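You operate a simulated robot arm through the tools that you are given. There is no shell and no other tool.

The job below is to be done with a simulated two-armed robot. You get a single attempt, and the scene is never put back.

## Task
Zero the wheel tester on the steel wheel and put the wheel back.
Fine: turn the zero knob till the running tester reads 0.0 mm; then switch off and move the slide back before the wheel comes out.

Only the result counts: the job must be done as asked and must still hold three seconds after the hand-in. Knocking over, shifting, dropping, spilling or breaking anything else fails it.

## Robot
Two 7-joint arms with fingered hands on one trunk that stands fixed in place. Base frame: the origin is at the foot of the trunk, x ahead of it, y to its left, z up; the work surface is at about z = 0.88. Lengths are in m, angles in degrees, forces in N, time in s.
The left shoulder is at [0.03, 0.119, 1.144], the right one opposite. With the tool pointing down near the work surface each hand reaches from about 0.32 to 0.76 m from the base axis, measured 20 degrees to its own side. Payload 3.8 kg a hand.
Tool frame (each hand has its own): the origin (TCP) lies between the finger pads and is the grasp point; the fingertips stand 0.025 m ahead of it; z points along the fingers, y is the line along which they close. Largest opening 0.088 m; the body of the gripper starts 0.029 m behind the TCP. The gripper is a hand of 4 fingers: y runs from the thumb to the fingers, the wrist lies at [-0.013, -0.106, -0.174] in the tool frame, and closing takes about 1.5 s.
Orientation is told as [roll, pitch, yaw] about the base's x, y, z axes, in that order, counted from this pose: with the fingers straight down and the wrist toward the robot, the tool's x, y and z point along [0, 1, 0], [1, 0, 0] and [0, 0, -1] of the base frame.

## Interface
- The arms move only by the tool nudge_tool. It takes "left_plan", "right_plan" or both (then of equal length, played together; a hand with none holds still); each is a list that holds one entry, the list of rows, each a list of 7 numbers: the shift along the base's x, y, z in units of 400 mm (1.0 is 400 mm), then the turn, a rotation vector about the base's x, y, z in units of 90 degrees (1.0 is 90 degrees), then the finger opening in cm, from 0 to 8.8. In form: [[[dx, dy, dz, rx, ry, rz, fingers], ...]]. A call has 1 to 20 rows; each row is the pose to reach, as a shift and turn from the pose commanded when the call began. A call with a number of a shift or a turn outside -1 to 1 is refused whole. Each row takes 0.2 s and may step no farther than 0.05 m and 8.6 degrees from the row before; otherwise, or with a gripper value out of range, the whole call is refused. Where a pose cannot be reached the arm comes as near as it can. A force on the tool above 40 N (or 10 N above the force at the start of the call, whichever is more), or a blocked arm, ends the call early, and 0.2 s more pass. Each finger travels about 0.153 m/s and halts on what it meets, pressing with about 31 N; the grip force reading is that of the motor and also rises with nothing between the fingers. The clock runs only during rows and for 0.2 s after the last one: add rows that repeat a pose to give the fingers time. The reply holds the time, the measured pose of the TCP, the force on the tool along the base axes, the opening and the grip force, in the units named above and with some noise, with the torque about the TCP (base axes, N m) and any sound that the robot's microphone picked up.
- Cameras (640 x 400 px; columns grow to the right, rows downward): "scene" is now at [0.0566, -0.0091, 1.6887]; the picture's right is [-0.13, -0.99, 0.00], its down [-0.76, 0.10, -0.64] and it looks along [0.64, -0.09, -0.77] (base axes); focal length 341 px, centre (320, 200). "left" rides on the left gripper at [-0.064, -0.083, -0.098] in its tool frame; the picture's right is [-0.62, -0.37, 0.69], its down [0.71, -0.63, 0.30] and it looks along [0.32, 0.68, 0.65] (tool axes); focal length 265 px, centre (320, 200). "right" rides on the right gripper at [0.064, -0.083, -0.098] in its tool frame; the picture's right is [-0.62, 0.37, -0.69], its down [-0.71, -0.63, 0.30] and it looks along [-0.32, 0.68, 0.65] (tool axes); focal length 265 px, centre (320, 200). There is no depth. A picture from a camera that has moved, and an enlarged one, comes with that camera's place and axes in the base frame and with its lens.
- camera(camera): a new picture of that camera. It takes no simulated time.
- raise_lower(by): slides the trunk up (or, below 0, down) by that many m; the arms and the scene camera ride with it, the base frame stays. It gives what a move gives, with no picture.
- grasp_type(shape, hand): the hand has 4 fingers and takes this shape, open, in about a second: jaw (thumb against the fingers, like two jaws); tri (thumb and two fingers); tip (a fingertip pinch); poke (one finger out to press); point (the index stretched); flat (the hand flat); cup (the hand cupped); fist (a fist). The gripper value then closes the fingers along that shape, each until it touches; the sizes above hold for jaw. It gives what a move gives, with no picture.
- turn_head(pan, tilt): turns the head with the scene camera to pan (to the left, within 120 degrees either way) and tilt (down, from -29 to 69), counted from straight ahead of the robot. It gives what a move gives.
- enlarge(camera, box): a new picture of the part [left, top, right, bottom] of that camera's present view, enlarged. It takes no simulated time.
- sign_off(): hands the job in; it is judged then, once.

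Places have to be worked out from the pictures, the camera data and where the tool is seen. Open the grippers and draw the arms clear of the work before you hand the job in, unless the task says otherwise.

The tools are called after ">>>" by a JSON object that holds its "name" and its "arguments". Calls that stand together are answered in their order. nudge_tool: Moves the arms, as the interface text tells. Its arguments: {"type":"object","properties":{"left_plan":{"type":"array"},"right_plan":{"type":"array"}},"required":[]} The other tools are called the same way: raise_lower (by) slides the trunk up or down; grasp_type (shape, hand) gives the hand a shape; turn_head (pan, tilt) turns the head that bears the scene camera; camera (camera) takes a picture; enlarge (camera, box) takes an enlarged picture of a part of a camera's view; sign_off () hands the job in.

At the start:

```text
time: 0.0
left_eef_pos: [0.4817, 0.1241, 1.1931]
left_ee_rot: [0.0, -0.1, -0.1]
left_contact_force: [0.0, -1.4, -0.4]
left_torque: [0.0, 0.01, 0.01]
left_grip_width: 0.0876
left_gripper_force: 0.0
left_shape: jaw
right_eef_pos: [0.5108, -0.2629, 1.2265]
right_ee_rot: [0.1, 0.0, 0.0]
right_contact_force: [-0.4, 1.2, -0.4]
right_torque: [-0.01, -0.03, 0.04]
right_grip_width: 0.0879
right_gripper_force: 0.1
right_shape: jaw
trunk travel left (down, up): [-0.3, 0.29]
head pan, tilt: [-7.6, 50.1]
```

scene: 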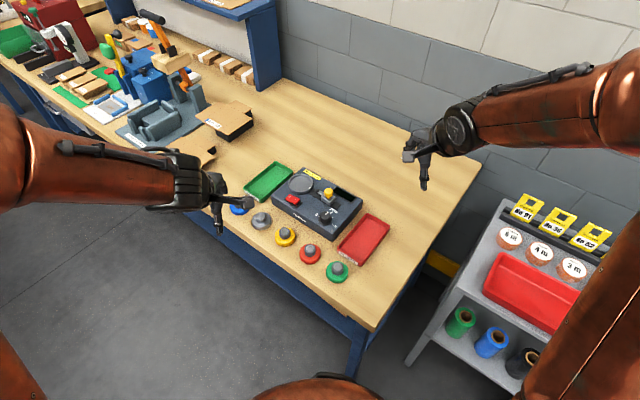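
right: 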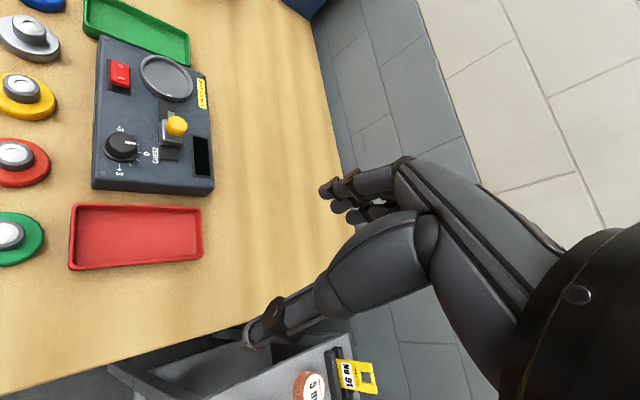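
left: 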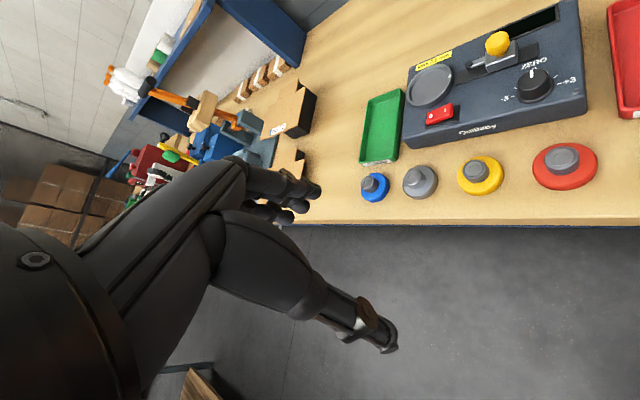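

The pictures show a tester with a round seat, a red switch, a yellow-knobbed slide, a black zero knob and a dark display, with five wheels in front of it. I'll enlarge the views to learn the details.

>>> {"name": "enlarge", "arguments": {"camera": "scene", "box": [220, 150, 400, 290]}}

>>> {"name": "enlarge", "arguments": {"camera": "right", "box": [0, 0, 240, 280]}}

>>> {"name": "enlarge", "arguments": {"camera": "left", "box": [340, 0, 640, 210]}}

```text
2.86 times, centred on (310, 220) of scene
camera zoom: at [0.0566, -0.0091, 1.6887], right [-0.13, -0.99, 0.0], down [-0.76, 0.1, -0.64], along [0.64, -0.09, -0.77], focal length 973 px, centre (349, 143)
```

zoom: 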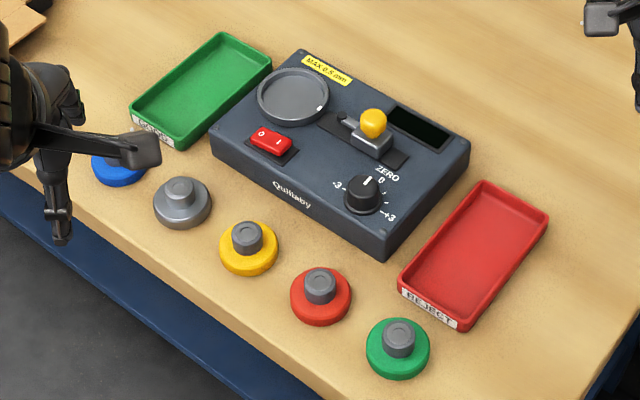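

```text
1.43 times, centred on (120, 140) of right
camera zoom: at [0.4279, -0.1985, 1.3254], right [0.37, -0.62, 0.69], down [-0.63, -0.71, -0.3], along [0.68, -0.32, -0.65], focal length 379 px, centre (606, 286)
```

zoom: 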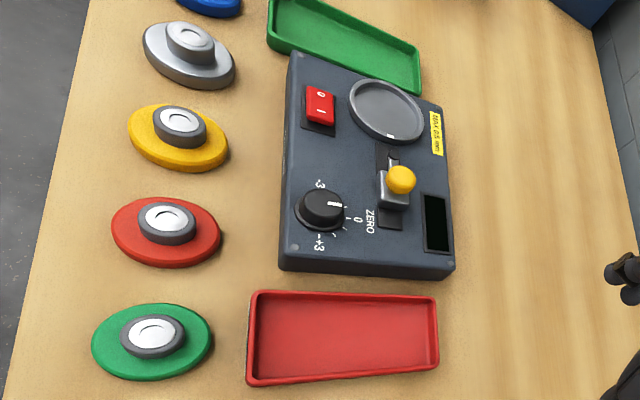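

```text
1.90 times, centred on (490, 105) of left
camera zoom: at [0.3995, 0.0616, 1.2916], right [-0.37, -0.62, -0.69], down [-0.63, 0.71, -0.3], along [0.68, 0.32, -0.65], focal length 506 px, centre (-4, 381)
```

zoom: 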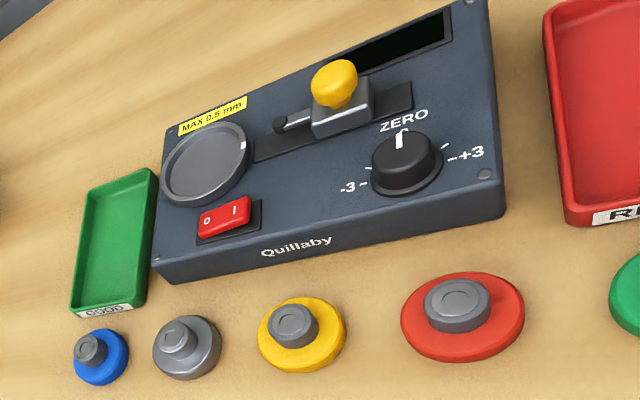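

From the triangulation, the steel (grey) wheel is at about (0.66, 0.083), the seat at (0.75, -0.042, 0.94), the switch at (0.69, -0.015), the slide knob at (0.675, -0.116, 0.97) and the zero knob at (0.609, -0.098, 0.945). I'll enlarge further to refine the shapes.

>>> {"name": "enlarge", "arguments": {"camera": "left", "box": [390, 140, 470, 210]}}

>>> {"name": "enlarge", "arguments": {"camera": "left", "box": [400, 0, 600, 140]}}

>>> {"name": "enlarge", "arguments": {"camera": "scene", "box": [280, 165, 370, 225]}}

>>> {"name": "enlarge", "arguments": {"camera": "right", "box": [0, 0, 100, 60]}}

>>> {"name": "enlarge", "arguments": {"camera": "right", "box": [90, 30, 220, 200]}}

```text
5.71 times, centred on (430, 175) of left
camera zoom: at [0.3995, 0.0616, 1.2916], right [-0.37, -0.62, -0.69], down [-0.63, 0.71, -0.3], along [0.68, 0.32, -0.65], focal length 1517 px, centre (-309, 343)
```

zoom: 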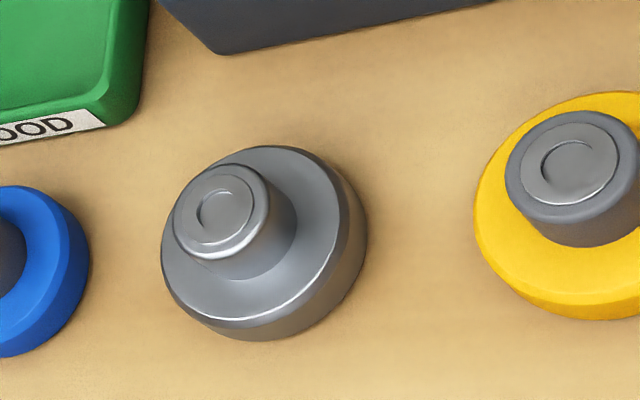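

```text
2.86 times, centred on (500, 70) of left
camera zoom: at [0.3995, 0.0616, 1.2916], right [-0.37, -0.62, -0.69], down [-0.63, 0.71, -0.3], along [0.68, 0.32, -0.65], focal length 758 px, centre (-194, 571)
```

zoom: 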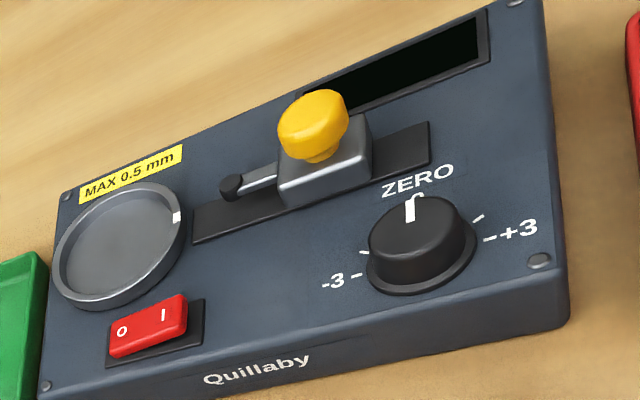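

```text
6.67 times, centred on (325, 195) of scene
camera zoom: at [0.0566, -0.0091, 1.6887], right [-0.13, -0.99, 0.0], down [-0.76, 0.1, -0.64], along [0.64, -0.09, -0.77], focal length 2271 px, centre (287, 233)
```

zoom: 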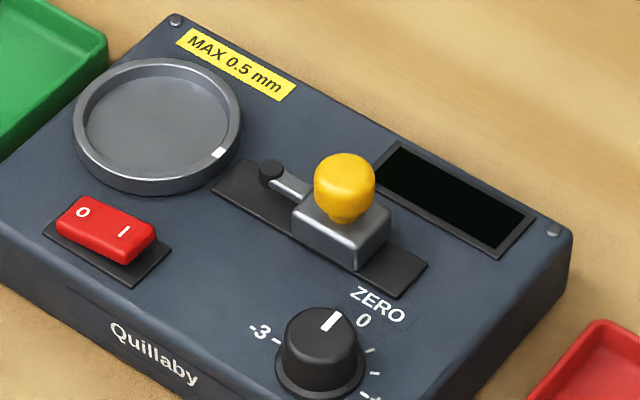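

```text
6.40 times, centred on (50, 30) of right
camera zoom: at [0.4279, -0.1985, 1.3254], right [0.37, -0.62, 0.69], down [-0.63, -0.71, -0.3], along [0.68, -0.32, -0.65], focal length 1699 px, centre (2048, 1288)
```

zoom: 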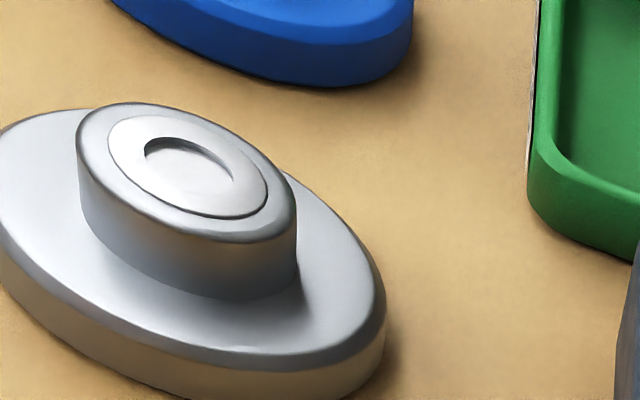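

```text
2.35 times, centred on (155, 115) of right
camera zoom: at [0.4279, -0.1985, 1.3254], right [0.37, -0.62, 0.69], down [-0.63, -0.71, -0.3], along [0.68, -0.32, -0.65], focal length 624 px, centre (708, 400)
```

zoom: 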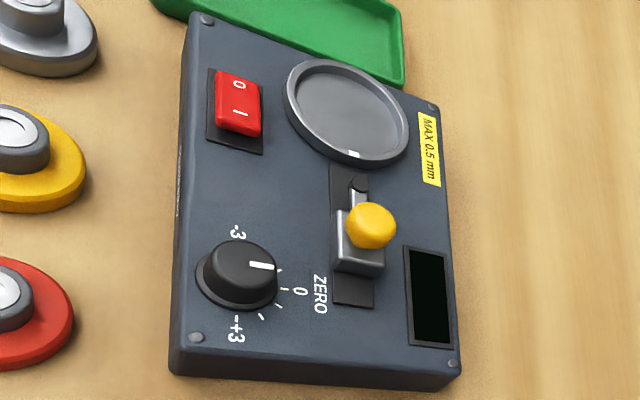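

The cup-like seat and the silver wheel with its hub are clear now. I'll move the left hand back out of the way and bring the right hand over the seat at a safe height to test its reach.

>>> {"name": "nudge_tool", "arguments": {"left_plan": [[[-0.05, 0.103, 0.0285, 0, 0, 0, 8.8], [-0.1, 0.206, 0.057, 0, 0, 0, 8.8], [-0.15, 0.309, 0.0855, 0, 0, 0, 8.8], [-0.2, 0.412, 0.114, 0, 0, 0, 8.8], [-0.25, 0.515, 0.1425, 0, 0, 0, 8.8], [-0.25, 0.515, 0.1425, 0, 0, 0, 8.8], [-0.25, 0.515, 0.1425, 0, 0, 0, 8.8], [-0.25, 0.515, 0.1425, 0, 0, 0, 8.8]]], "right_plan": [[[0.075, 0.069, -0.045, 0, 0, 0, 8.8], [0.15, 0.138, -0.09, 0, 0, 0, 8.8], [0.224, 0.207, -0.137, 0, 0, 0, 8.8], [0.299, 0.276, -0.183, 0, 0, 0, 8.8], [0.374, 0.345, -0.229, 0, 0, 0, 8.8], [0.449, 0.414, -0.275, 0, 0, 0, 8.8], [0.523, 0.483, -0.32, 0, 0, 0, 8.8], [0.598, 0.552, -0.366, 0, 0, 0, 8.8]]]}}

```text
time: 1.8
left_eef_pos: [0.3862, 0.333, 1.2487]
left_ee_rot: [0.0, 0.1, 0.0]
left_contact_force: [0.5, 0.0, 0.6]
left_torque: [-0.02, 0.02, 0.03]
left_grip_width: 0.0876
left_gripper_force: 0.1
left_shape: jaw
right_eef_pos: [0.7511, -0.043, 1.0812]
right_ee_rot: [0.1, 0.1, -0.1]
right_contact_force: [0.7, -0.7, 2.1]
right_torque: [-0.01, 0.09, -0.01]
right_grip_width: 0.088
right_gripper_force: 0.1
right_shape: jaw
trunk travel left (down, up): [-0.3, 0.29]
head pan, tilt: [-7.6, 50.1]
```

The right hand reaches over the seat with the tool straight down, at the pose I commanded. I'll take pictures from there.

>>> {"name": "camera", "arguments": {"camera": "right"}}

>>> {"name": "camera", "arguments": {"camera": "scene"}}

>>> {"name": "camera", "arguments": {"camera": "left"}}

```text
taken
camera right: at [0.6674, 0.0209, 1.1807], right [0.37, -0.62, 0.69], down [-0.63, -0.71, -0.3], along [0.68, -0.32, -0.66], focal length 265 px, centre (320, 200)
```

right: 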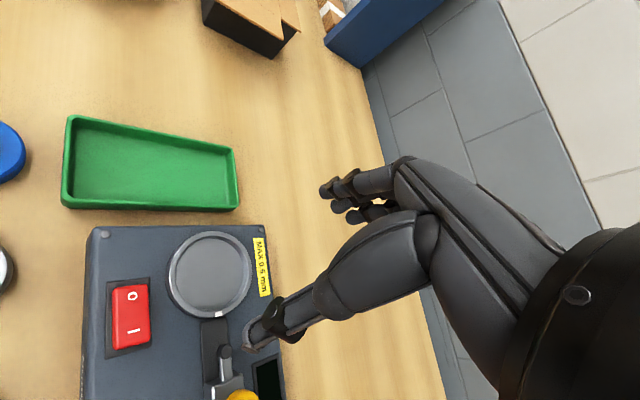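

```text
taken
camera scene: at [0.0596, -0.0084, 1.6887], right [-0.13, -0.99, 0.0], down [-0.76, 0.1, -0.64], along [0.63, -0.09, -0.77], focal length 341 px, centre (320, 200)
```

scene: 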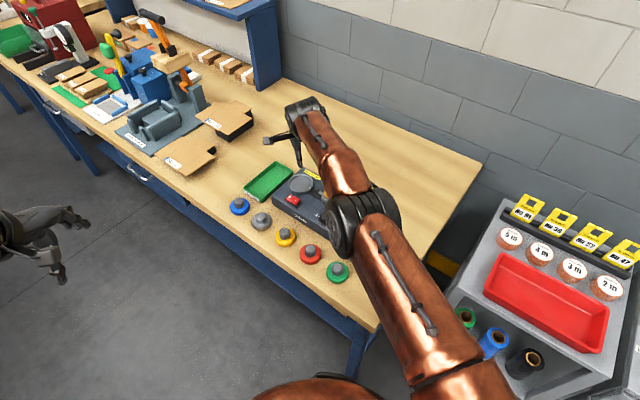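

```text
taken
camera left: at [0.3038, 0.2708, 1.3488], right [-0.37, -0.62, -0.69], down [-0.63, 0.71, -0.3], along [0.68, 0.32, -0.66], focal length 265 px, centre (320, 200)
```

left: 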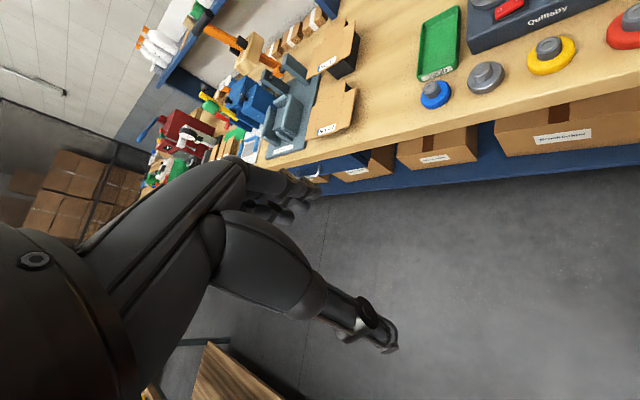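

The reach is fine everywhere I need it. I'll move over the steel wheel, at about 1.03 m height, for a closer look.

>>> {"name": "nudge_tool", "arguments": {"right_plan": [[[-0.057, 0.079, -0.031, 0, 0, 0, 8.8], [-0.114, 0.158, -0.0625, 0, 0, 0, 8.8], [-0.171, 0.236, -0.094, 0, 0, 0, 8.8], [-0.2275, 0.315, -0.125, 0, 0, 0, 8.8], [-0.2275, 0.315, -0.125, 0, 0, 0, 8.8]]]}}

>>> {"name": "camera", "arguments": {"camera": "right"}}

>>> {"name": "enlarge", "arguments": {"camera": "left", "box": [400, 0, 600, 120]}}

>>> {"name": "enlarge", "arguments": {"camera": "scene", "box": [200, 140, 320, 260]}}

```text
time: 3.0
left_eef_pos: [0.3846, 0.3312, 1.2499]
left_ee_rot: [0.0, 0.0, 0.1]
left_contact_force: [0.0, -0.3, -0.7]
left_torque: [0.01, -0.01, 0.02]
left_grip_width: 0.0877
left_gripper_force: 0.1
left_shape: jaw
right_eef_pos: [0.6923, 0.0988, 1.0247]
right_ee_rot: [0.1, 0.0, -0.1]
right_contact_force: [0.0, 0.7, 0.4]
right_torque: [-0.03, 0.03, 0.0]
right_grip_width: 0.0878
right_gripper_force: 0.0
right_shape: jaw
right hand out of reach, approached as far as the arm can: row 1, 2, 3, 4, 5
trunk travel left (down, up): [-0.3, 0.29]
head pan, tilt: [-7.6, 50.1]
```

```text
taken
camera right: at [0.6095, 0.1637, 1.1233], right [0.37, -0.62, 0.69], down [-0.63, -0.71, -0.3], along [0.68, -0.33, -0.65], focal length 265 px, centre (320, 200)
```

right: 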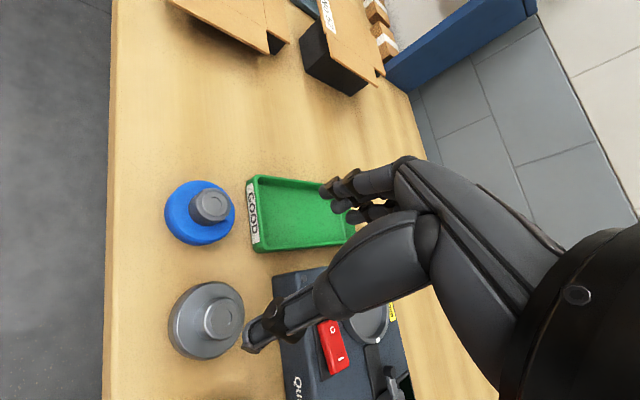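

```text
3.20 times, centred on (500, 60) of left
camera zoom: at [0.3015, 0.2697, 1.3494], right [-0.37, -0.62, -0.69], down [-0.63, 0.71, -0.3], along [0.68, 0.32, -0.65], focal length 849 px, centre (-256, 648)
```

zoom: 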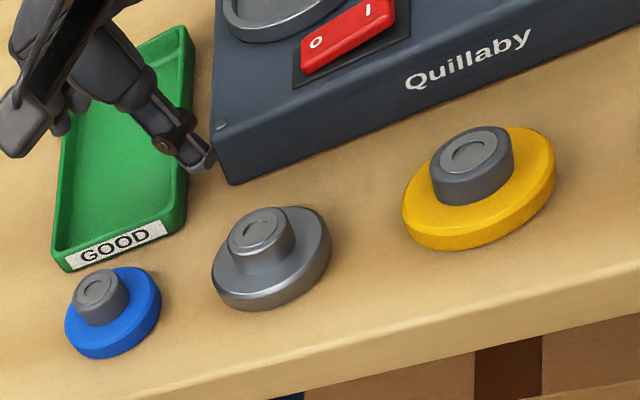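

```text
3.33 times, centred on (260, 200) of scene
camera zoom: at [0.0568, -0.0097, 1.6887], right [-0.13, -0.99, 0.0], down [-0.76, 0.1, -0.64], along [0.64, -0.08, -0.77], focal length 1135 px, centre (520, 200)
```

zoom: 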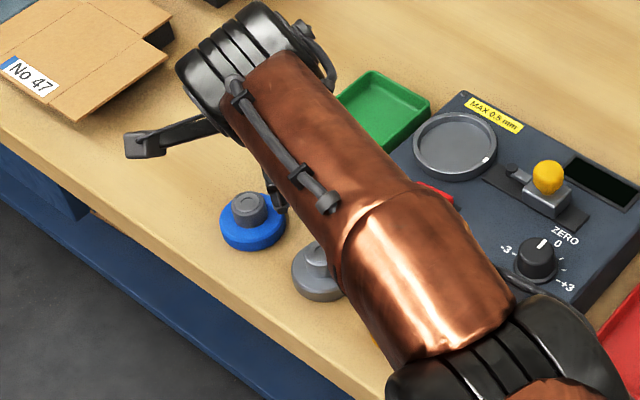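

The straight yaw pose is not quite reachable for the right arm on that side: it stopped at (0.692, 0.099). I'll turn the hand 30° counter-clockwise, in line with the forearm, and see where it settles.

>>> {"name": "nudge_tool", "arguments": {"right_plan": [[[0, 0, 0, 0, 0, 0.0833, 8.8], [0, 0, 0, 0, 0, 0.1667, 8.8], [0, 0, 0, 0, 0, 0.25, 8.8], [0, 0, 0, 0, 0, 0.3333, 8.8], [0, 0, 0, 0, 0, 0.3333, 8.8]]]}}

>>> {"name": "camera", "arguments": {"camera": "right"}}

```text
time: 4.2
left_eef_pos: [0.384, 0.3333, 1.2505]
left_ee_rot: [0.0, 0.0, 0.0]
left_contact_force: [-1.1, -0.1, 0.8]
left_torque: [-0.01, 0.02, -0.01]
left_grip_width: 0.0873
left_gripper_force: 0.1
left_shape: jaw
right_eef_pos: [0.6949, 0.0993, 1.0234]
right_ee_rot: [-0.1, 0.0, 30.0]
right_contact_force: [-0.3, -0.1, 0.2]
right_torque: [-0.01, -0.01, -0.01]
right_grip_width: 0.0879
right_gripper_force: 0.1
right_shape: jaw
right hand out of reach, approached as far as the arm can: row 2
trunk travel left (down, up): [-0.3, 0.29]
head pan, tilt: [-7.6, 50.1]
```

```text
taken
camera right: at [0.5901, 0.1139, 1.1224], right [0.63, -0.35, 0.69], down [-0.19, -0.93, -0.3], along [0.75, 0.06, -0.65], focal length 265 px, centre (320, 200)
```

right: 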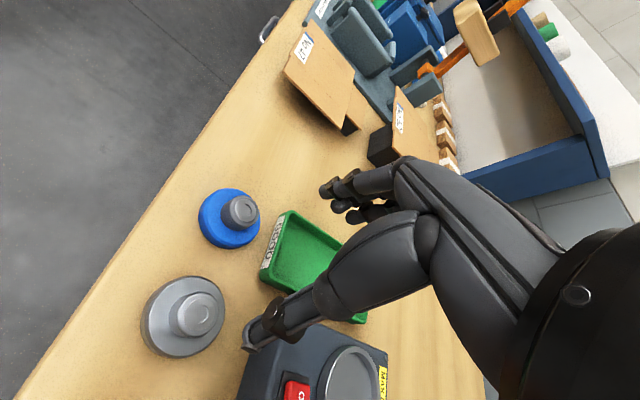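

The turn made it reachable. I'll enlarge the wheel from here and take the other views, to fix its centre and heights.

>>> {"name": "enlarge", "arguments": {"camera": "right", "box": [130, 260, 240, 370]}}

>>> {"name": "enlarge", "arguments": {"camera": "left", "box": [450, 50, 520, 105]}}

```text
3.64 times, centred on (185, 315) of right
camera zoom: at [0.5901, 0.1139, 1.1224], right [0.63, -0.35, 0.69], down [-0.19, -0.93, -0.3], along [0.75, 0.06, -0.65], focal length 965 px, centre (811, -218)
```

zoom: 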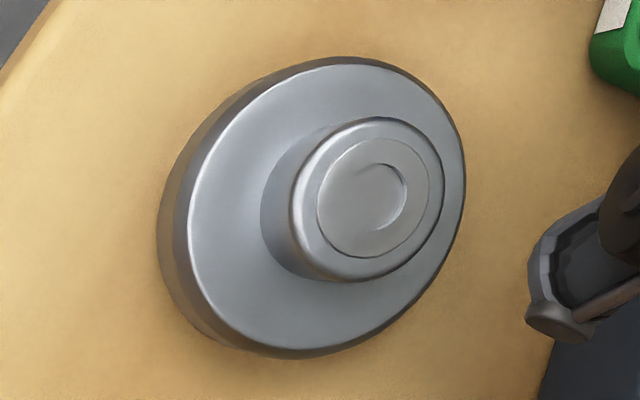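

```text
7.27 times, centred on (485, 78) of left
camera zoom: at [0.3013, 0.2708, 1.3492], right [-0.37, -0.62, -0.69], down [-0.63, 0.71, -0.3], along [0.68, 0.32, -0.65], focal length 1930 px, centre (-880, 1091)
```

zoom: 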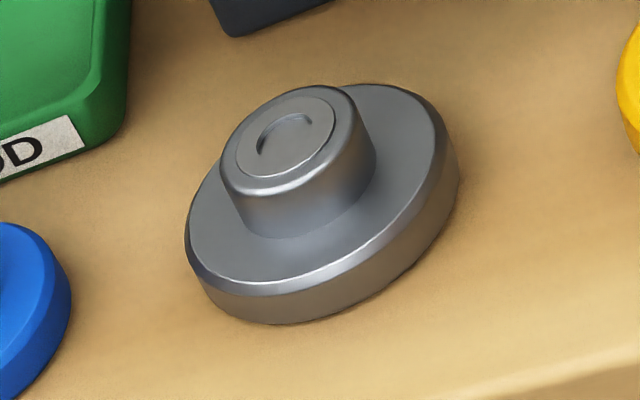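

The wheel centre works out to about (0.660, 0.080), with the rim top near z 0.895 and the hub top near 0.917; the hub is about 32 mm across. I'll move over it at z 0.98 and narrow the fingers to check the alignment.

>>> {"name": "nudge_tool", "arguments": {"right_plan": [[[-0.0437, -0.0242, -0.0543, 0, 0, 0, 7], [-0.0873, -0.0483, -0.1085, 0, 0, 0, 5.5], [-0.0873, -0.0483, -0.1085, 0, 0, 0, 5.5], [-0.0873, -0.0483, -0.1085, 0, 0, 0, 5.5]]]}}

>>> {"name": "camera", "arguments": {"camera": "right"}}

>>> {"name": "enlarge", "arguments": {"camera": "left", "box": [410, 0, 580, 120]}}

>>> {"name": "enlarge", "arguments": {"camera": "scene", "box": [200, 140, 320, 260]}}

```text
time: 5.2
left_eef_pos: [0.384, 0.3335, 1.2503]
left_ee_rot: [-0.1, 0.0, 0.1]
left_contact_force: [0.4, -0.2, 0.5]
left_torque: [0.02, 0.02, 0.0]
left_grip_width: 0.0876
left_gripper_force: 0.0
left_shape: jaw
right_eef_pos: [0.6782, 0.0972, 0.974]
right_ee_rot: [0.2, -0.4, 31.5]
right_contact_force: [-0.4, -0.2, 0.2]
right_torque: [-0.02, 0.0, -0.01]
right_grip_width: 0.0553
right_gripper_force: 0.1
right_shape: jaw
right hand out of reach, approached as far as the arm can: row 1, 2, 3
trunk travel left (down, up): [-0.3, 0.29]
head pan, tilt: [-7.6, 50.1]
```

```text
taken
camera right: at [0.5733, 0.109, 1.0731], right [0.64, -0.34, 0.69], down [-0.16, -0.94, -0.31], along [0.75, 0.09, -0.65], focal length 265 px, centre (320, 200)
```

right: 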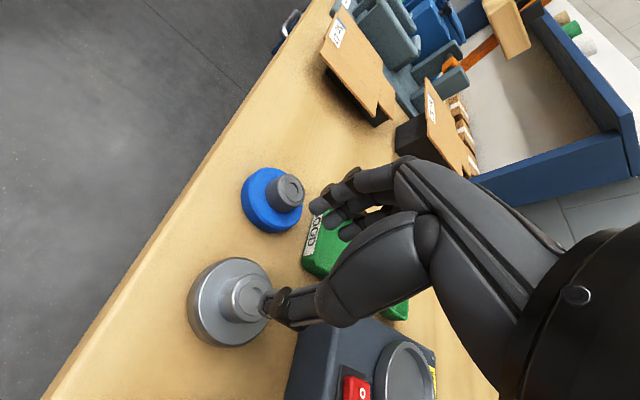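

```text
3.33 times, centred on (495, 60) of left
camera zoom: at [0.3015, 0.2703, 1.3493], right [-0.37, -0.62, -0.69], down [-0.63, 0.71, -0.3], along [0.68, 0.32, -0.65], focal length 885 px, centre (-263, 667)
```

zoom: 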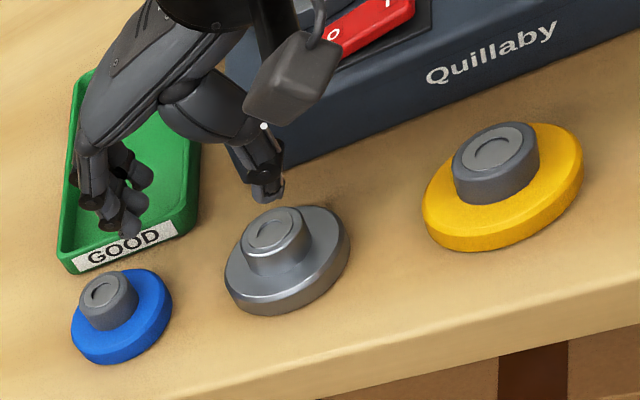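

```text
3.33 times, centred on (260, 200) of scene
camera zoom: at [0.0567, -0.009, 1.6887], right [-0.13, -0.99, 0.0], down [-0.76, 0.1, -0.64], along [0.64, -0.09, -0.77], focal length 1135 px, centre (520, 200)
```

zoom: 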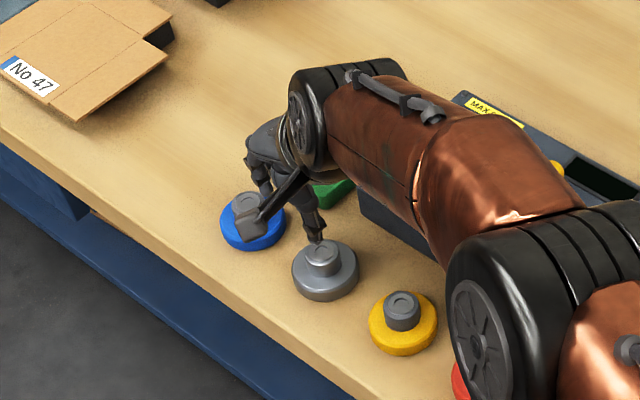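

The right arm still stops short at (0.678, 0.097), so this spot is awkward for it. I'll draw the right arm back and try the left arm for handling the wheel.

>>> {"name": "nudge_tool", "arguments": {"right_plan": [[[0, 0, 0.125, 0, 0, 0, 7], [0, 0, 0.25, 0, 0, 0, 8.8], [-0.0494, -0.0972, 0.285, 0, 0, -0.039, 8.8], [-0.0989, -0.1944, 0.32, 0, 0, -0.078, 8.8], [-0.1483, -0.2917, 0.355, 0, 0, -0.117, 8.8], [-0.1978, -0.3889, 0.39, 0, 0, -0.156, 8.8], [-0.2472, -0.4861, 0.425, 0, 0, -0.195, 8.8], [-0.2967, -0.5833, 0.46, 0, 0, -0.234, 8.8], [-0.3461, -0.6806, 0.495, 0, 0, -0.273, 8.8], [-0.3956, -0.7778, 0.53, 0, 0, -0.312, 8.8], [-0.445, -0.875, 0.565, 0, 0, -0.35, 8.8], [-0.445, -0.875, 0.565, 0, 0, -0.35, 8.8]]]}}

```text
time: 7.8
left_eef_pos: [0.3844, 0.3338, 1.2506]
left_ee_rot: [0.0, 0.1, 0.0]
left_contact_force: [-0.5, 0.4, 0.3]
left_torque: [0.02, -0.01, -0.02]
left_grip_width: 0.0875
left_gripper_force: 0.1
left_shape: jaw
right_eef_pos: [0.4806, -0.2718, 1.2069]
right_ee_rot: [0.0, 0.2, -1.6]
right_contact_force: [-0.2, -0.1, -0.6]
right_torque: [0.0, 0.01, 0.03]
right_grip_width: 0.0879
right_gripper_force: 0.1
right_shape: jaw
trunk travel left (down, up): [-0.3, 0.29]
head pan, tilt: [-7.6, 50.1]
```

The right arm is clear. Now I'll test whether the left arm can reach over the seat, with the hand yawed about -15° and staying high.

>>> {"name": "nudge_tool", "arguments": {"left_plan": [[[0.076, -0.078, -0.042, 0, 0, -0.014, 8.8], [0.152, -0.157, -0.083, 0, 0, -0.028, 8.8], [0.229, -0.235, -0.125, 0, 0, -0.042, 8.8], [0.305, -0.313, -0.167, 0, 0, -0.056, 8.8], [0.381, -0.391, -0.208, 0, 0, -0.07, 8.8], [0.458, -0.47, -0.25, 0, 0, -0.083, 8.8], [0.534, -0.548, -0.292, 0, 0, -0.097, 8.8], [0.61, -0.626, -0.333, 0, 0, -0.111, 8.8], [0.686, -0.705, -0.375, 0, 0, -0.125, 8.8], [0.763, -0.783, -0.417, 0, 0, -0.139, 8.8], [0.839, -0.861, -0.458, 0, 0, -0.153, 8.8], [0.915, -0.94, -0.5, 0, 0, -0.167, 8.8], [0.915, -0.94, -0.5, 0, 0, -0.167, 8.8]]]}}

>>> {"name": "camera", "arguments": {"camera": "left"}}

>>> {"name": "camera", "arguments": {"camera": "right"}}

>>> {"name": "camera", "arguments": {"camera": "scene"}}

```text
time: 10.6
left_eef_pos: [0.7234, -0.0409, 1.0441]
left_ee_rot: [0.0, 0.1, -15.1]
left_contact_force: [0.2, 0.8, -0.5]
left_torque: [0.0, 0.0, 0.01]
left_grip_width: 0.0879
left_gripper_force: 0.1
left_shape: jaw
left hand out of reach, approached as far as the arm can: row 12, 13
right_eef_pos: [0.4804, -0.2719, 1.2065]
right_ee_rot: [-0.1, 0.0, -1.4]
right_contact_force: [-0.9, 0.2, -0.1]
right_torque: [0.0, 0.01, 0.02]
right_grip_width: 0.0879
right_gripper_force: 0.0
right_shape: jaw
trunk travel left (down, up): [-0.3, 0.29]
head pan, tilt: [-7.6, 50.1]
```

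```text
taken
camera left: at [0.6273, -0.0788, 1.1428], right [-0.52, -0.5, -0.69], down [-0.42, 0.85, -0.3], along [0.74, 0.14, -0.65], focal length 265 px, centre (320, 200)
```

left: 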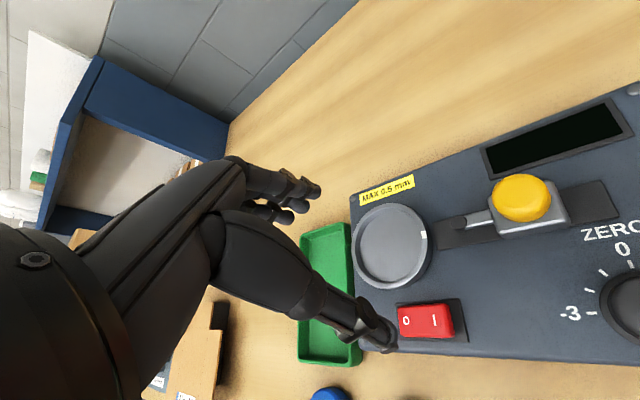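

```text
taken
camera right: at [0.3986, -0.2052, 1.3053], right [0.35, -0.63, 0.69], down [-0.65, -0.7, -0.3], along [0.67, -0.34, -0.65], focal length 265 px, centre (320, 200)
```

right: 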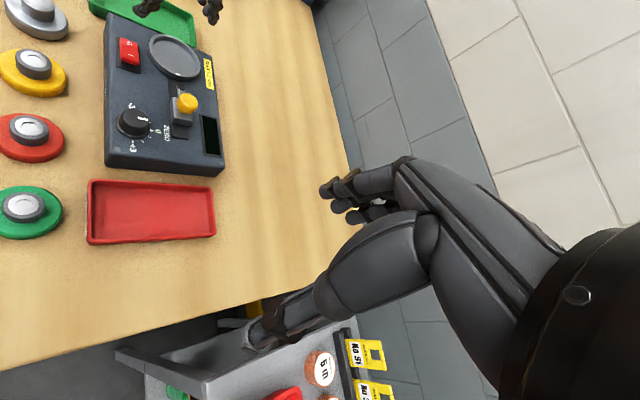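

```text
taken
camera scene: at [0.0564, -0.01, 1.6887], right [-0.13, -0.99, 0.0], down [-0.76, 0.1, -0.64], along [0.64, -0.08, -0.77], focal length 341 px, centre (320, 200)
```

scene: 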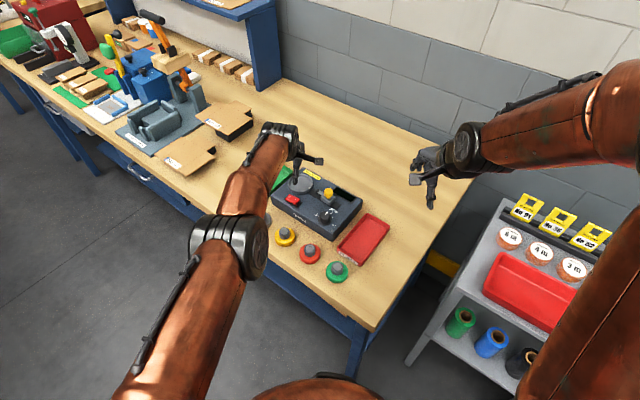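

The left arm stops at x 0.723, short of the seat, so the right arm with a larger yaw looks better for the wheel. Before withdrawing the left hand, I'll use its camera for precise views of the tester.

>>> {"name": "enlarge", "arguments": {"camera": "left", "box": [340, 180, 480, 360]}}

>>> {"name": "enlarge", "arguments": {"camera": "left", "box": [440, 90, 640, 340]}}

```text
2.22 times, centred on (410, 270) of left
camera zoom: at [0.6273, -0.0788, 1.1428], right [-0.52, -0.5, -0.69], down [-0.42, 0.85, -0.3], along [0.74, 0.14, -0.65], focal length 590 px, centre (120, 44)
```

zoom: 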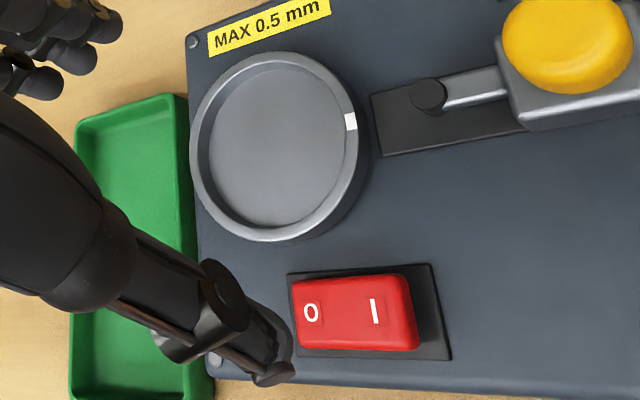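

```text
1.60 times, centred on (540, 215) of left
camera zoom: at [0.6273, -0.0788, 1.1428], right [-0.52, -0.5, -0.69], down [-0.42, 0.85, -0.3], along [0.74, 0.14, -0.65], focal length 425 px, centre (-32, 176)
```

zoom: 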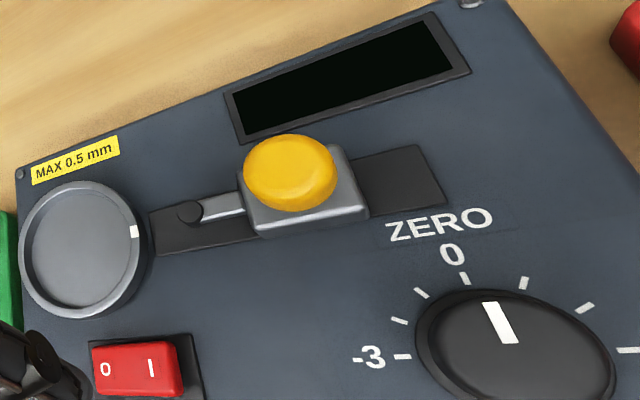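

The seat centre is at about (0.750, -0.043), and its cup is clearly wider than the wheel. The knob pointer is close to 0 now. I'll withdraw the left arm.

>>> {"name": "nudge_tool", "arguments": {"left_plan": [[[-0.07, 0.078, 0.05, 0, 0, 0.014, 8.8], [-0.14, 0.156, 0.09, 0, 0, 0.028, 8.8], [-0.21, 0.234, 0.133, 0, 0, 0.042, 8.8], [-0.28, 0.312, 0.176, 0, 0, 0.056, 8.8], [-0.35, 0.39, 0.219, 0, 0, 0.07, 8.8], [-0.42, 0.468, 0.262, 0, 0, 0.083, 8.8], [-0.49, 0.546, 0.305, 0, 0, 0.097, 8.8], [-0.56, 0.624, 0.348, 0, 0, 0.111, 8.8], [-0.63, 0.702, 0.391, 0, 0, 0.125, 8.8], [-0.7, 0.78, 0.434, 0, 0, 0.139, 8.8], [-0.77, 0.858, 0.477, 0, 0, 0.153, 8.8], [-0.84, 0.936, 0.52, 0, 0, 0.167, 8.8]]]}}

```text
time: 13.2
left_eef_pos: [0.3874, 0.3367, 1.2545]
left_ee_rot: [-0.1, 0.0, -0.1]
left_contact_force: [-0.7, -0.6, 0.4]
left_torque: [-0.02, -0.01, 0.02]
left_grip_width: 0.0878
left_gripper_force: 0.0
left_shape: jaw
right_eef_pos: [0.4791, -0.2713, 1.2069]
right_ee_rot: [0.0, -0.1, -1.5]
right_contact_force: [0.6, -0.8, -0.6]
right_torque: [0.02, -0.01, -0.02]
right_grip_width: 0.0878
right_gripper_force: 0.0
right_shape: jaw
trunk travel left (down, up): [-0.3, 0.29]
head pan, tilt: [-7.6, 50.1]
```

Now I'll bring the right hand over the wheel with yaw 60°, in line with its forearm.

>>> {"name": "nudge_tool", "arguments": {"right_plan": [[[0.0377, 0.0731, -0.039, 0, 0, 0.057, 8.8], [0.0754, 0.1463, -0.0779, 0, 0, 0.114, 8.8], [0.1131, 0.2194, -0.1169, 0, 0, 0.171, 8.8], [0.1508, 0.2925, -0.1558, 0, 0, 0.228, 8.8], [0.1885, 0.3656, -0.1948, 0, 0, 0.285, 8.8], [0.2262, 0.4388, -0.2338, 0, 0, 0.342, 8.8], [0.264, 0.5119, -0.2727, 0, 0, 0.398, 8.8], [0.3017, 0.585, -0.3117, 0, 0, 0.455, 8.8], [0.3394, 0.6581, -0.3506, 0, 0, 0.512, 8.8], [0.3771, 0.7313, -0.3896, 0, 0, 0.569, 8.8], [0.4148, 0.8044, -0.4285, 0, 0, 0.626, 8.8], [0.4525, 0.8775, -0.4675, 0, 0, 0.683, 8.8], [0.4525, 0.8775, -0.4675, 0, 0, 0.683, 8.8]]]}}

>>> {"name": "camera", "arguments": {"camera": "right"}}

>>> {"name": "camera", "arguments": {"camera": "scene"}}

>>> {"name": "camera", "arguments": {"camera": "left"}}

```text
time: 16.0
left_eef_pos: [0.3879, 0.3358, 1.2532]
left_ee_rot: [0.0, 0.0, 0.1]
left_contact_force: [-0.5, 0.1, 0.1]
left_torque: [-0.05, 0.04, 0.02]
left_grip_width: 0.0877
left_gripper_force: 0.1
left_shape: jaw
right_eef_pos: [0.6621, 0.0778, 1.017]
right_ee_rot: [0.1, 0.0, 60.0]
right_contact_force: [-0.5, -0.2, 0.0]
right_torque: [0.03, -0.02, 0.01]
right_grip_width: 0.088
right_gripper_force: 0.2
right_shape: jaw
trunk travel left (down, up): [-0.3, 0.29]
head pan, tilt: [-7.6, 50.1]
```

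```text
taken
camera right: at [0.5652, 0.0384, 1.1163], right [0.72, 0.01, 0.69], down [0.3, -0.9, -0.31], along [0.62, 0.43, -0.65], focal length 265 px, centre (320, 200)
```

right: 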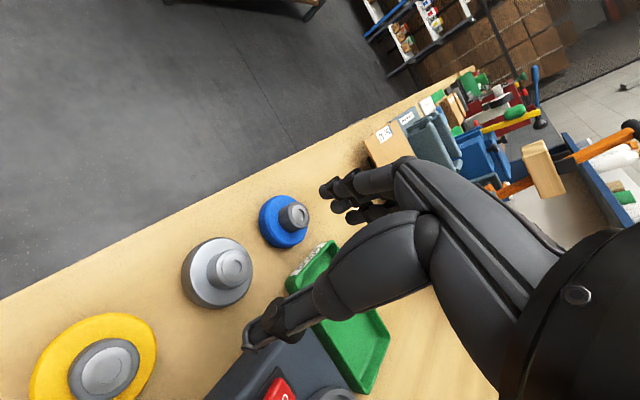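

```text
taken
camera scene: at [0.0561, -0.0102, 1.6888], right [-0.13, -0.99, 0.0], down [-0.76, 0.1, -0.64], along [0.64, -0.08, -0.77], focal length 341 px, centre (320, 200)
```

scene: 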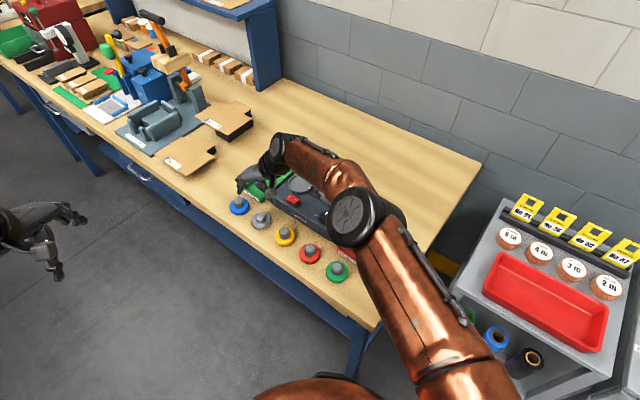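

```text
taken
camera left: at [0.3056, 0.2729, 1.3537], right [-0.37, -0.62, -0.69], down [-0.63, 0.72, -0.3], along [0.68, 0.32, -0.65], focal length 265 px, centre (320, 200)
```

left: 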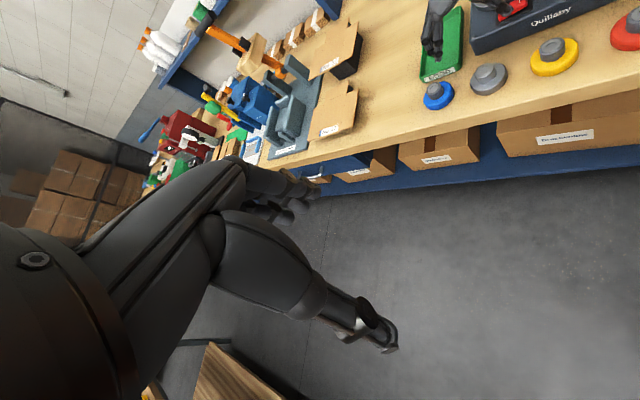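

Reached: the right TCP is at (0.662, 0.078, 1.017) with yaw 60°. I'll zoom in to check the alignment with the hub.

>>> {"name": "enlarge", "arguments": {"camera": "right", "box": [170, 220, 270, 320]}}

>>> {"name": "enlarge", "arguments": {"camera": "left", "box": [400, 0, 560, 110]}}

>>> {"name": "enlarge", "arguments": {"camera": "scene", "box": [220, 170, 300, 250]}}

```text
4.00 times, centred on (220, 270) of right
camera zoom: at [0.5652, 0.0384, 1.1163], right [0.72, 0.01, 0.69], down [0.3, -0.9, -0.31], along [0.62, 0.43, -0.65], focal length 1062 px, centre (720, -80)
```

zoom: 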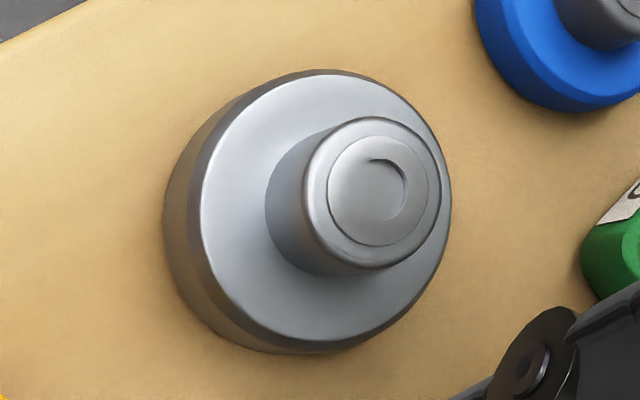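

```text
3.64 times, centred on (480, 55) of left
camera zoom: at [0.3056, 0.2729, 1.3537], right [-0.37, -0.62, -0.69], down [-0.63, 0.72, -0.3], along [0.68, 0.32, -0.65], focal length 965 px, centre (-262, 727)
```

zoom: 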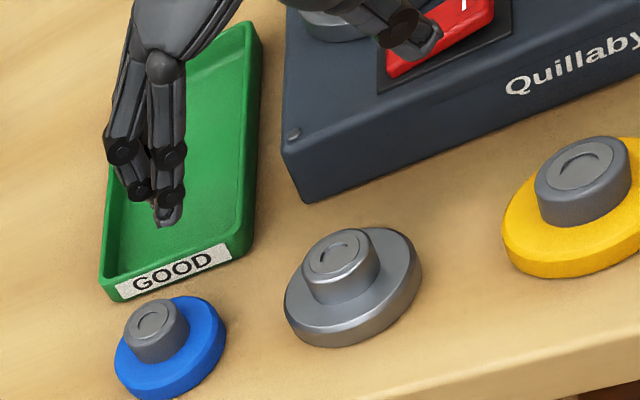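

```text
5.00 times, centred on (260, 210) of scene
camera zoom: at [0.0561, -0.0102, 1.6888], right [-0.13, -0.99, 0.0], down [-0.76, 0.1, -0.64], along [0.64, -0.08, -0.77], focal length 1703 px, centre (620, 150)
```

zoom: 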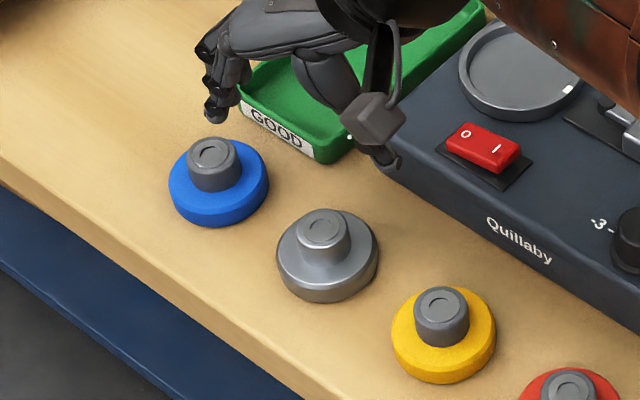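

The hub is within about 2 mm of the tool axis. I'll narrow to 5.5 cm and come down to z 0.95 to check.

>>> {"name": "nudge_tool", "arguments": {"right_plan": [[[-0.003, 0.002, -0.05, 0, 0, 0, 6.5], [-0.005, 0.003, -0.11, 0, 0, 0, 5.5], [-0.005, 0.003, -0.1675, 0, 0, 0, 5.5], [-0.005, 0.003, -0.1675, 0, 0, 0, 5.5]]]}}

>>> {"name": "camera", "arguments": {"camera": "right"}}

>>> {"name": "enlarge", "arguments": {"camera": "left", "box": [400, 0, 560, 110]}}

>>> {"name": "enlarge", "arguments": {"camera": "scene", "box": [220, 170, 300, 250]}}

```text
time: 17.0
left_eef_pos: [0.388, 0.3363, 1.2544]
left_ee_rot: [0.0, -0.1, 0.0]
left_contact_force: [-0.1, 0.8, -0.2]
left_torque: [0.0, 0.02, 0.01]
left_grip_width: 0.0876
left_gripper_force: 0.1
left_shape: jaw
right_eef_pos: [0.6511, 0.0749, 0.9517]
right_ee_rot: [0.1, 0.0, 60.1]
right_contact_force: [0.9, -0.5, 0.3]
right_torque: [-0.01, -0.03, -0.01]
right_grip_width: 0.0554
right_gripper_force: 0.0
right_shape: jaw
right hand out of reach, approached as far as the arm can: row 3, 4
trunk travel left (down, up): [-0.3, 0.29]
head pan, tilt: [-7.6, 50.1]
```

```text
taken
camera right: at [0.554, 0.0362, 1.0502], right [0.72, 0.01, 0.69], down [0.3, -0.9, -0.3], along [0.62, 0.43, -0.65], focal length 265 px, centre (320, 200)
```

right: 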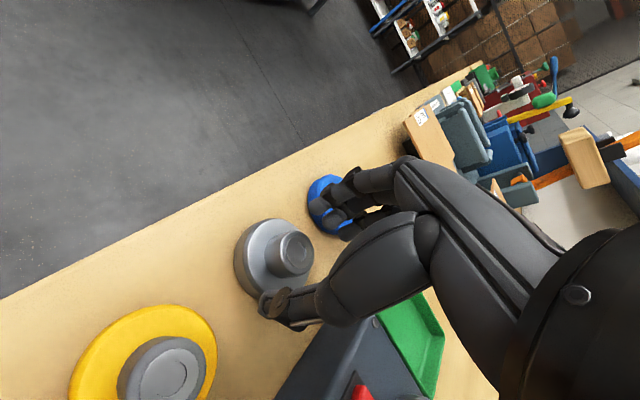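

```text
3.64 times, centred on (480, 55) of left
camera zoom: at [0.3058, 0.2744, 1.3533], right [-0.37, -0.62, -0.69], down [-0.63, 0.71, -0.3], along [0.68, 0.32, -0.65], focal length 965 px, centre (-262, 727)
```

zoom: 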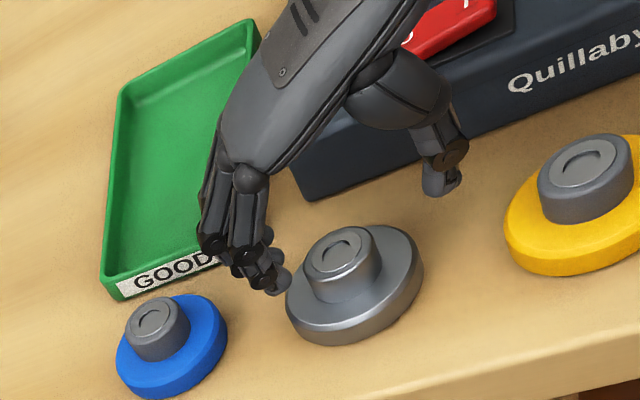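

```text
5.00 times, centred on (260, 210) of scene
camera zoom: at [0.0565, -0.0083, 1.6887], right [-0.13, -0.99, 0.0], down [-0.76, 0.1, -0.64], along [0.64, -0.09, -0.77], focal length 1703 px, centre (620, 150)
```

zoom: 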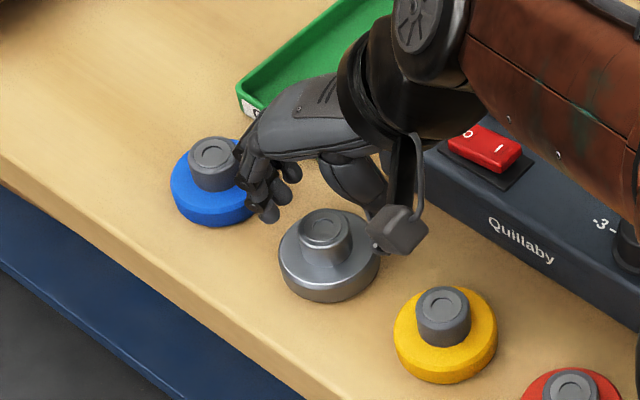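

At the lower height the arm hits its limit again and drifts to (0.651, 0.075). Higher poses are fine, so I'll lift the hand and lower the trunk by 0.1 m to keep a reachable arm shape.

>>> {"name": "nudge_tool", "arguments": {"right_plan": [[[0.0, 0.0, 0.1, 0, 0, 0, 5.5], [0.012, 0.006, 0.2, 0, 0, 0, 5.5], [0.022, 0.01, 0.27, 0, 0, 0, 5.5], [0.022, 0.01, 0.27, 0, 0, 0, 5.5]]]}}

>>> {"name": "raise_lower", "arguments": {"by": -0.1}}

```text
time: 18.0
left_eef_pos: [0.3881, 0.337, 1.2542]
left_ee_rot: [0.0, 0.0, 0.0]
left_contact_force: [0.5, 0.3, 0.6]
left_torque: [0.02, -0.01, 0.01]
left_grip_width: 0.0878
left_gripper_force: 0.1
left_shape: jaw
right_eef_pos: [0.6577, 0.0797, 1.0602]
right_ee_rot: [0.0, 0.0, 60.0]
right_contact_force: [-0.8, -0.8, 0.5]
right_torque: [-0.01, -0.02, 0.0]
right_grip_width: 0.0554
right_gripper_force: 0.1
right_shape: jaw
trunk travel left (down, up): [-0.3, 0.29]
head pan, tilt: [-7.6, 50.1]
```

```text
time: 19.3
left_eef_pos: [0.3889, 0.3354, 1.1546]
left_ee_rot: [0.0, -0.1, 0.0]
left_contact_force: [0.2, 0.4, -0.1]
left_torque: [0.0, -0.03, 0.03]
left_grip_width: 0.0878
left_gripper_force: 0.1
left_shape: jaw
right_eef_pos: [0.6571, 0.0802, 0.959]
right_ee_rot: [0.0, 0.0, 59.9]
right_contact_force: [0.7, -0.5, -0.5]
right_torque: [-0.02, -0.04, 0.01]
right_grip_width: 0.0558
right_gripper_force: 0.0
right_shape: jaw
trunk travel left (down, up): [-0.2, 0.39]
head pan, tilt: [-7.6, 50.1]
```

The TCP is now at (0.657, 0.080, 0.959) with no reach complaint. I'll check the alignment from here.

>>> {"name": "camera", "arguments": {"camera": "right"}}

>>> {"name": "enlarge", "arguments": {"camera": "right", "box": [220, 190, 340, 310]}}

>>> {"name": "camera", "arguments": {"camera": "left"}}

>>> {"name": "camera", "arguments": {"camera": "scene"}}

```text
taken
camera right: at [0.5605, 0.0398, 1.0583], right [0.72, 0.01, 0.69], down [0.3, -0.9, -0.3], along [0.62, 0.43, -0.65], focal length 265 px, centre (320, 200)
```

right: 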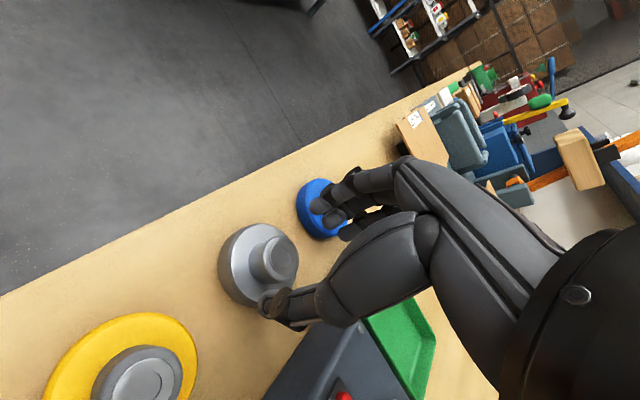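

```text
3.33 times, centred on (280, 250) of right
camera zoom: at [0.5605, 0.0398, 1.0583], right [0.72, 0.01, 0.69], down [0.3, -0.9, -0.3], along [0.62, 0.43, -0.65], focal length 885 px, centre (453, 33)
```

zoom: 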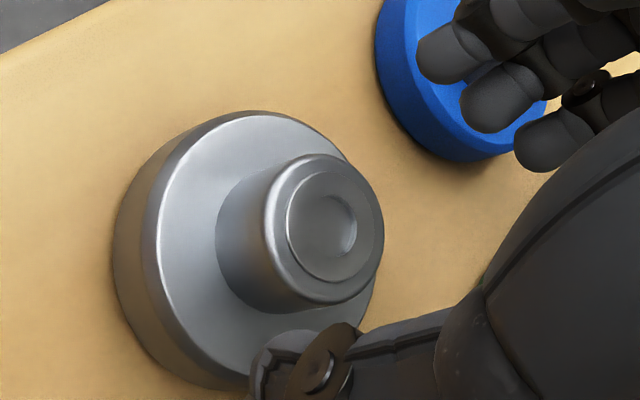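

```text
taken
camera left: at [0.3059, 0.2739, 1.2535], right [-0.37, -0.62, -0.69], down [-0.63, 0.71, -0.3], along [0.68, 0.32, -0.65], focal length 265 px, centre (320, 200)
```

left: 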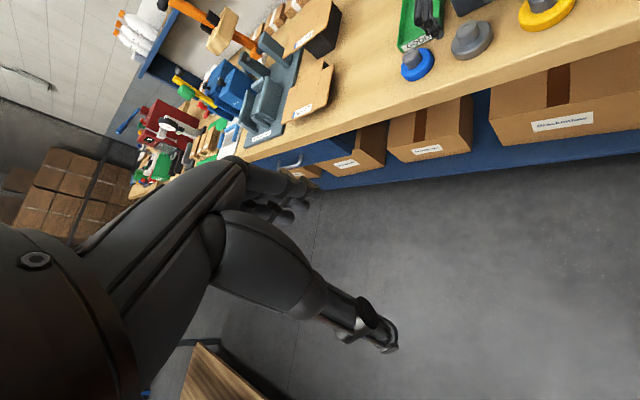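

```text
taken
camera scene: at [0.0565, -0.0089, 1.5889], right [-0.13, -0.99, 0.0], down [-0.76, 0.1, -0.64], along [0.64, -0.09, -0.77], focal length 341 px, centre (320, 200)
```

scene: 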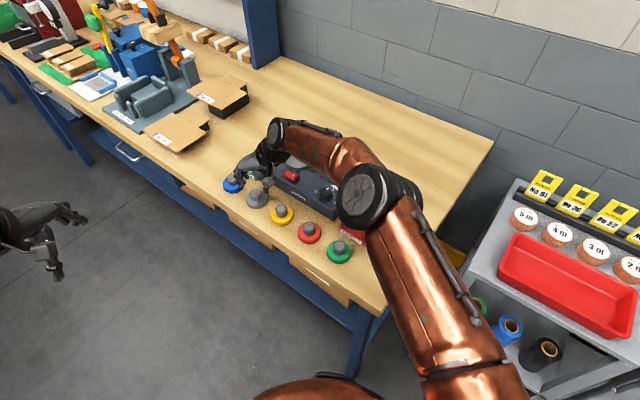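

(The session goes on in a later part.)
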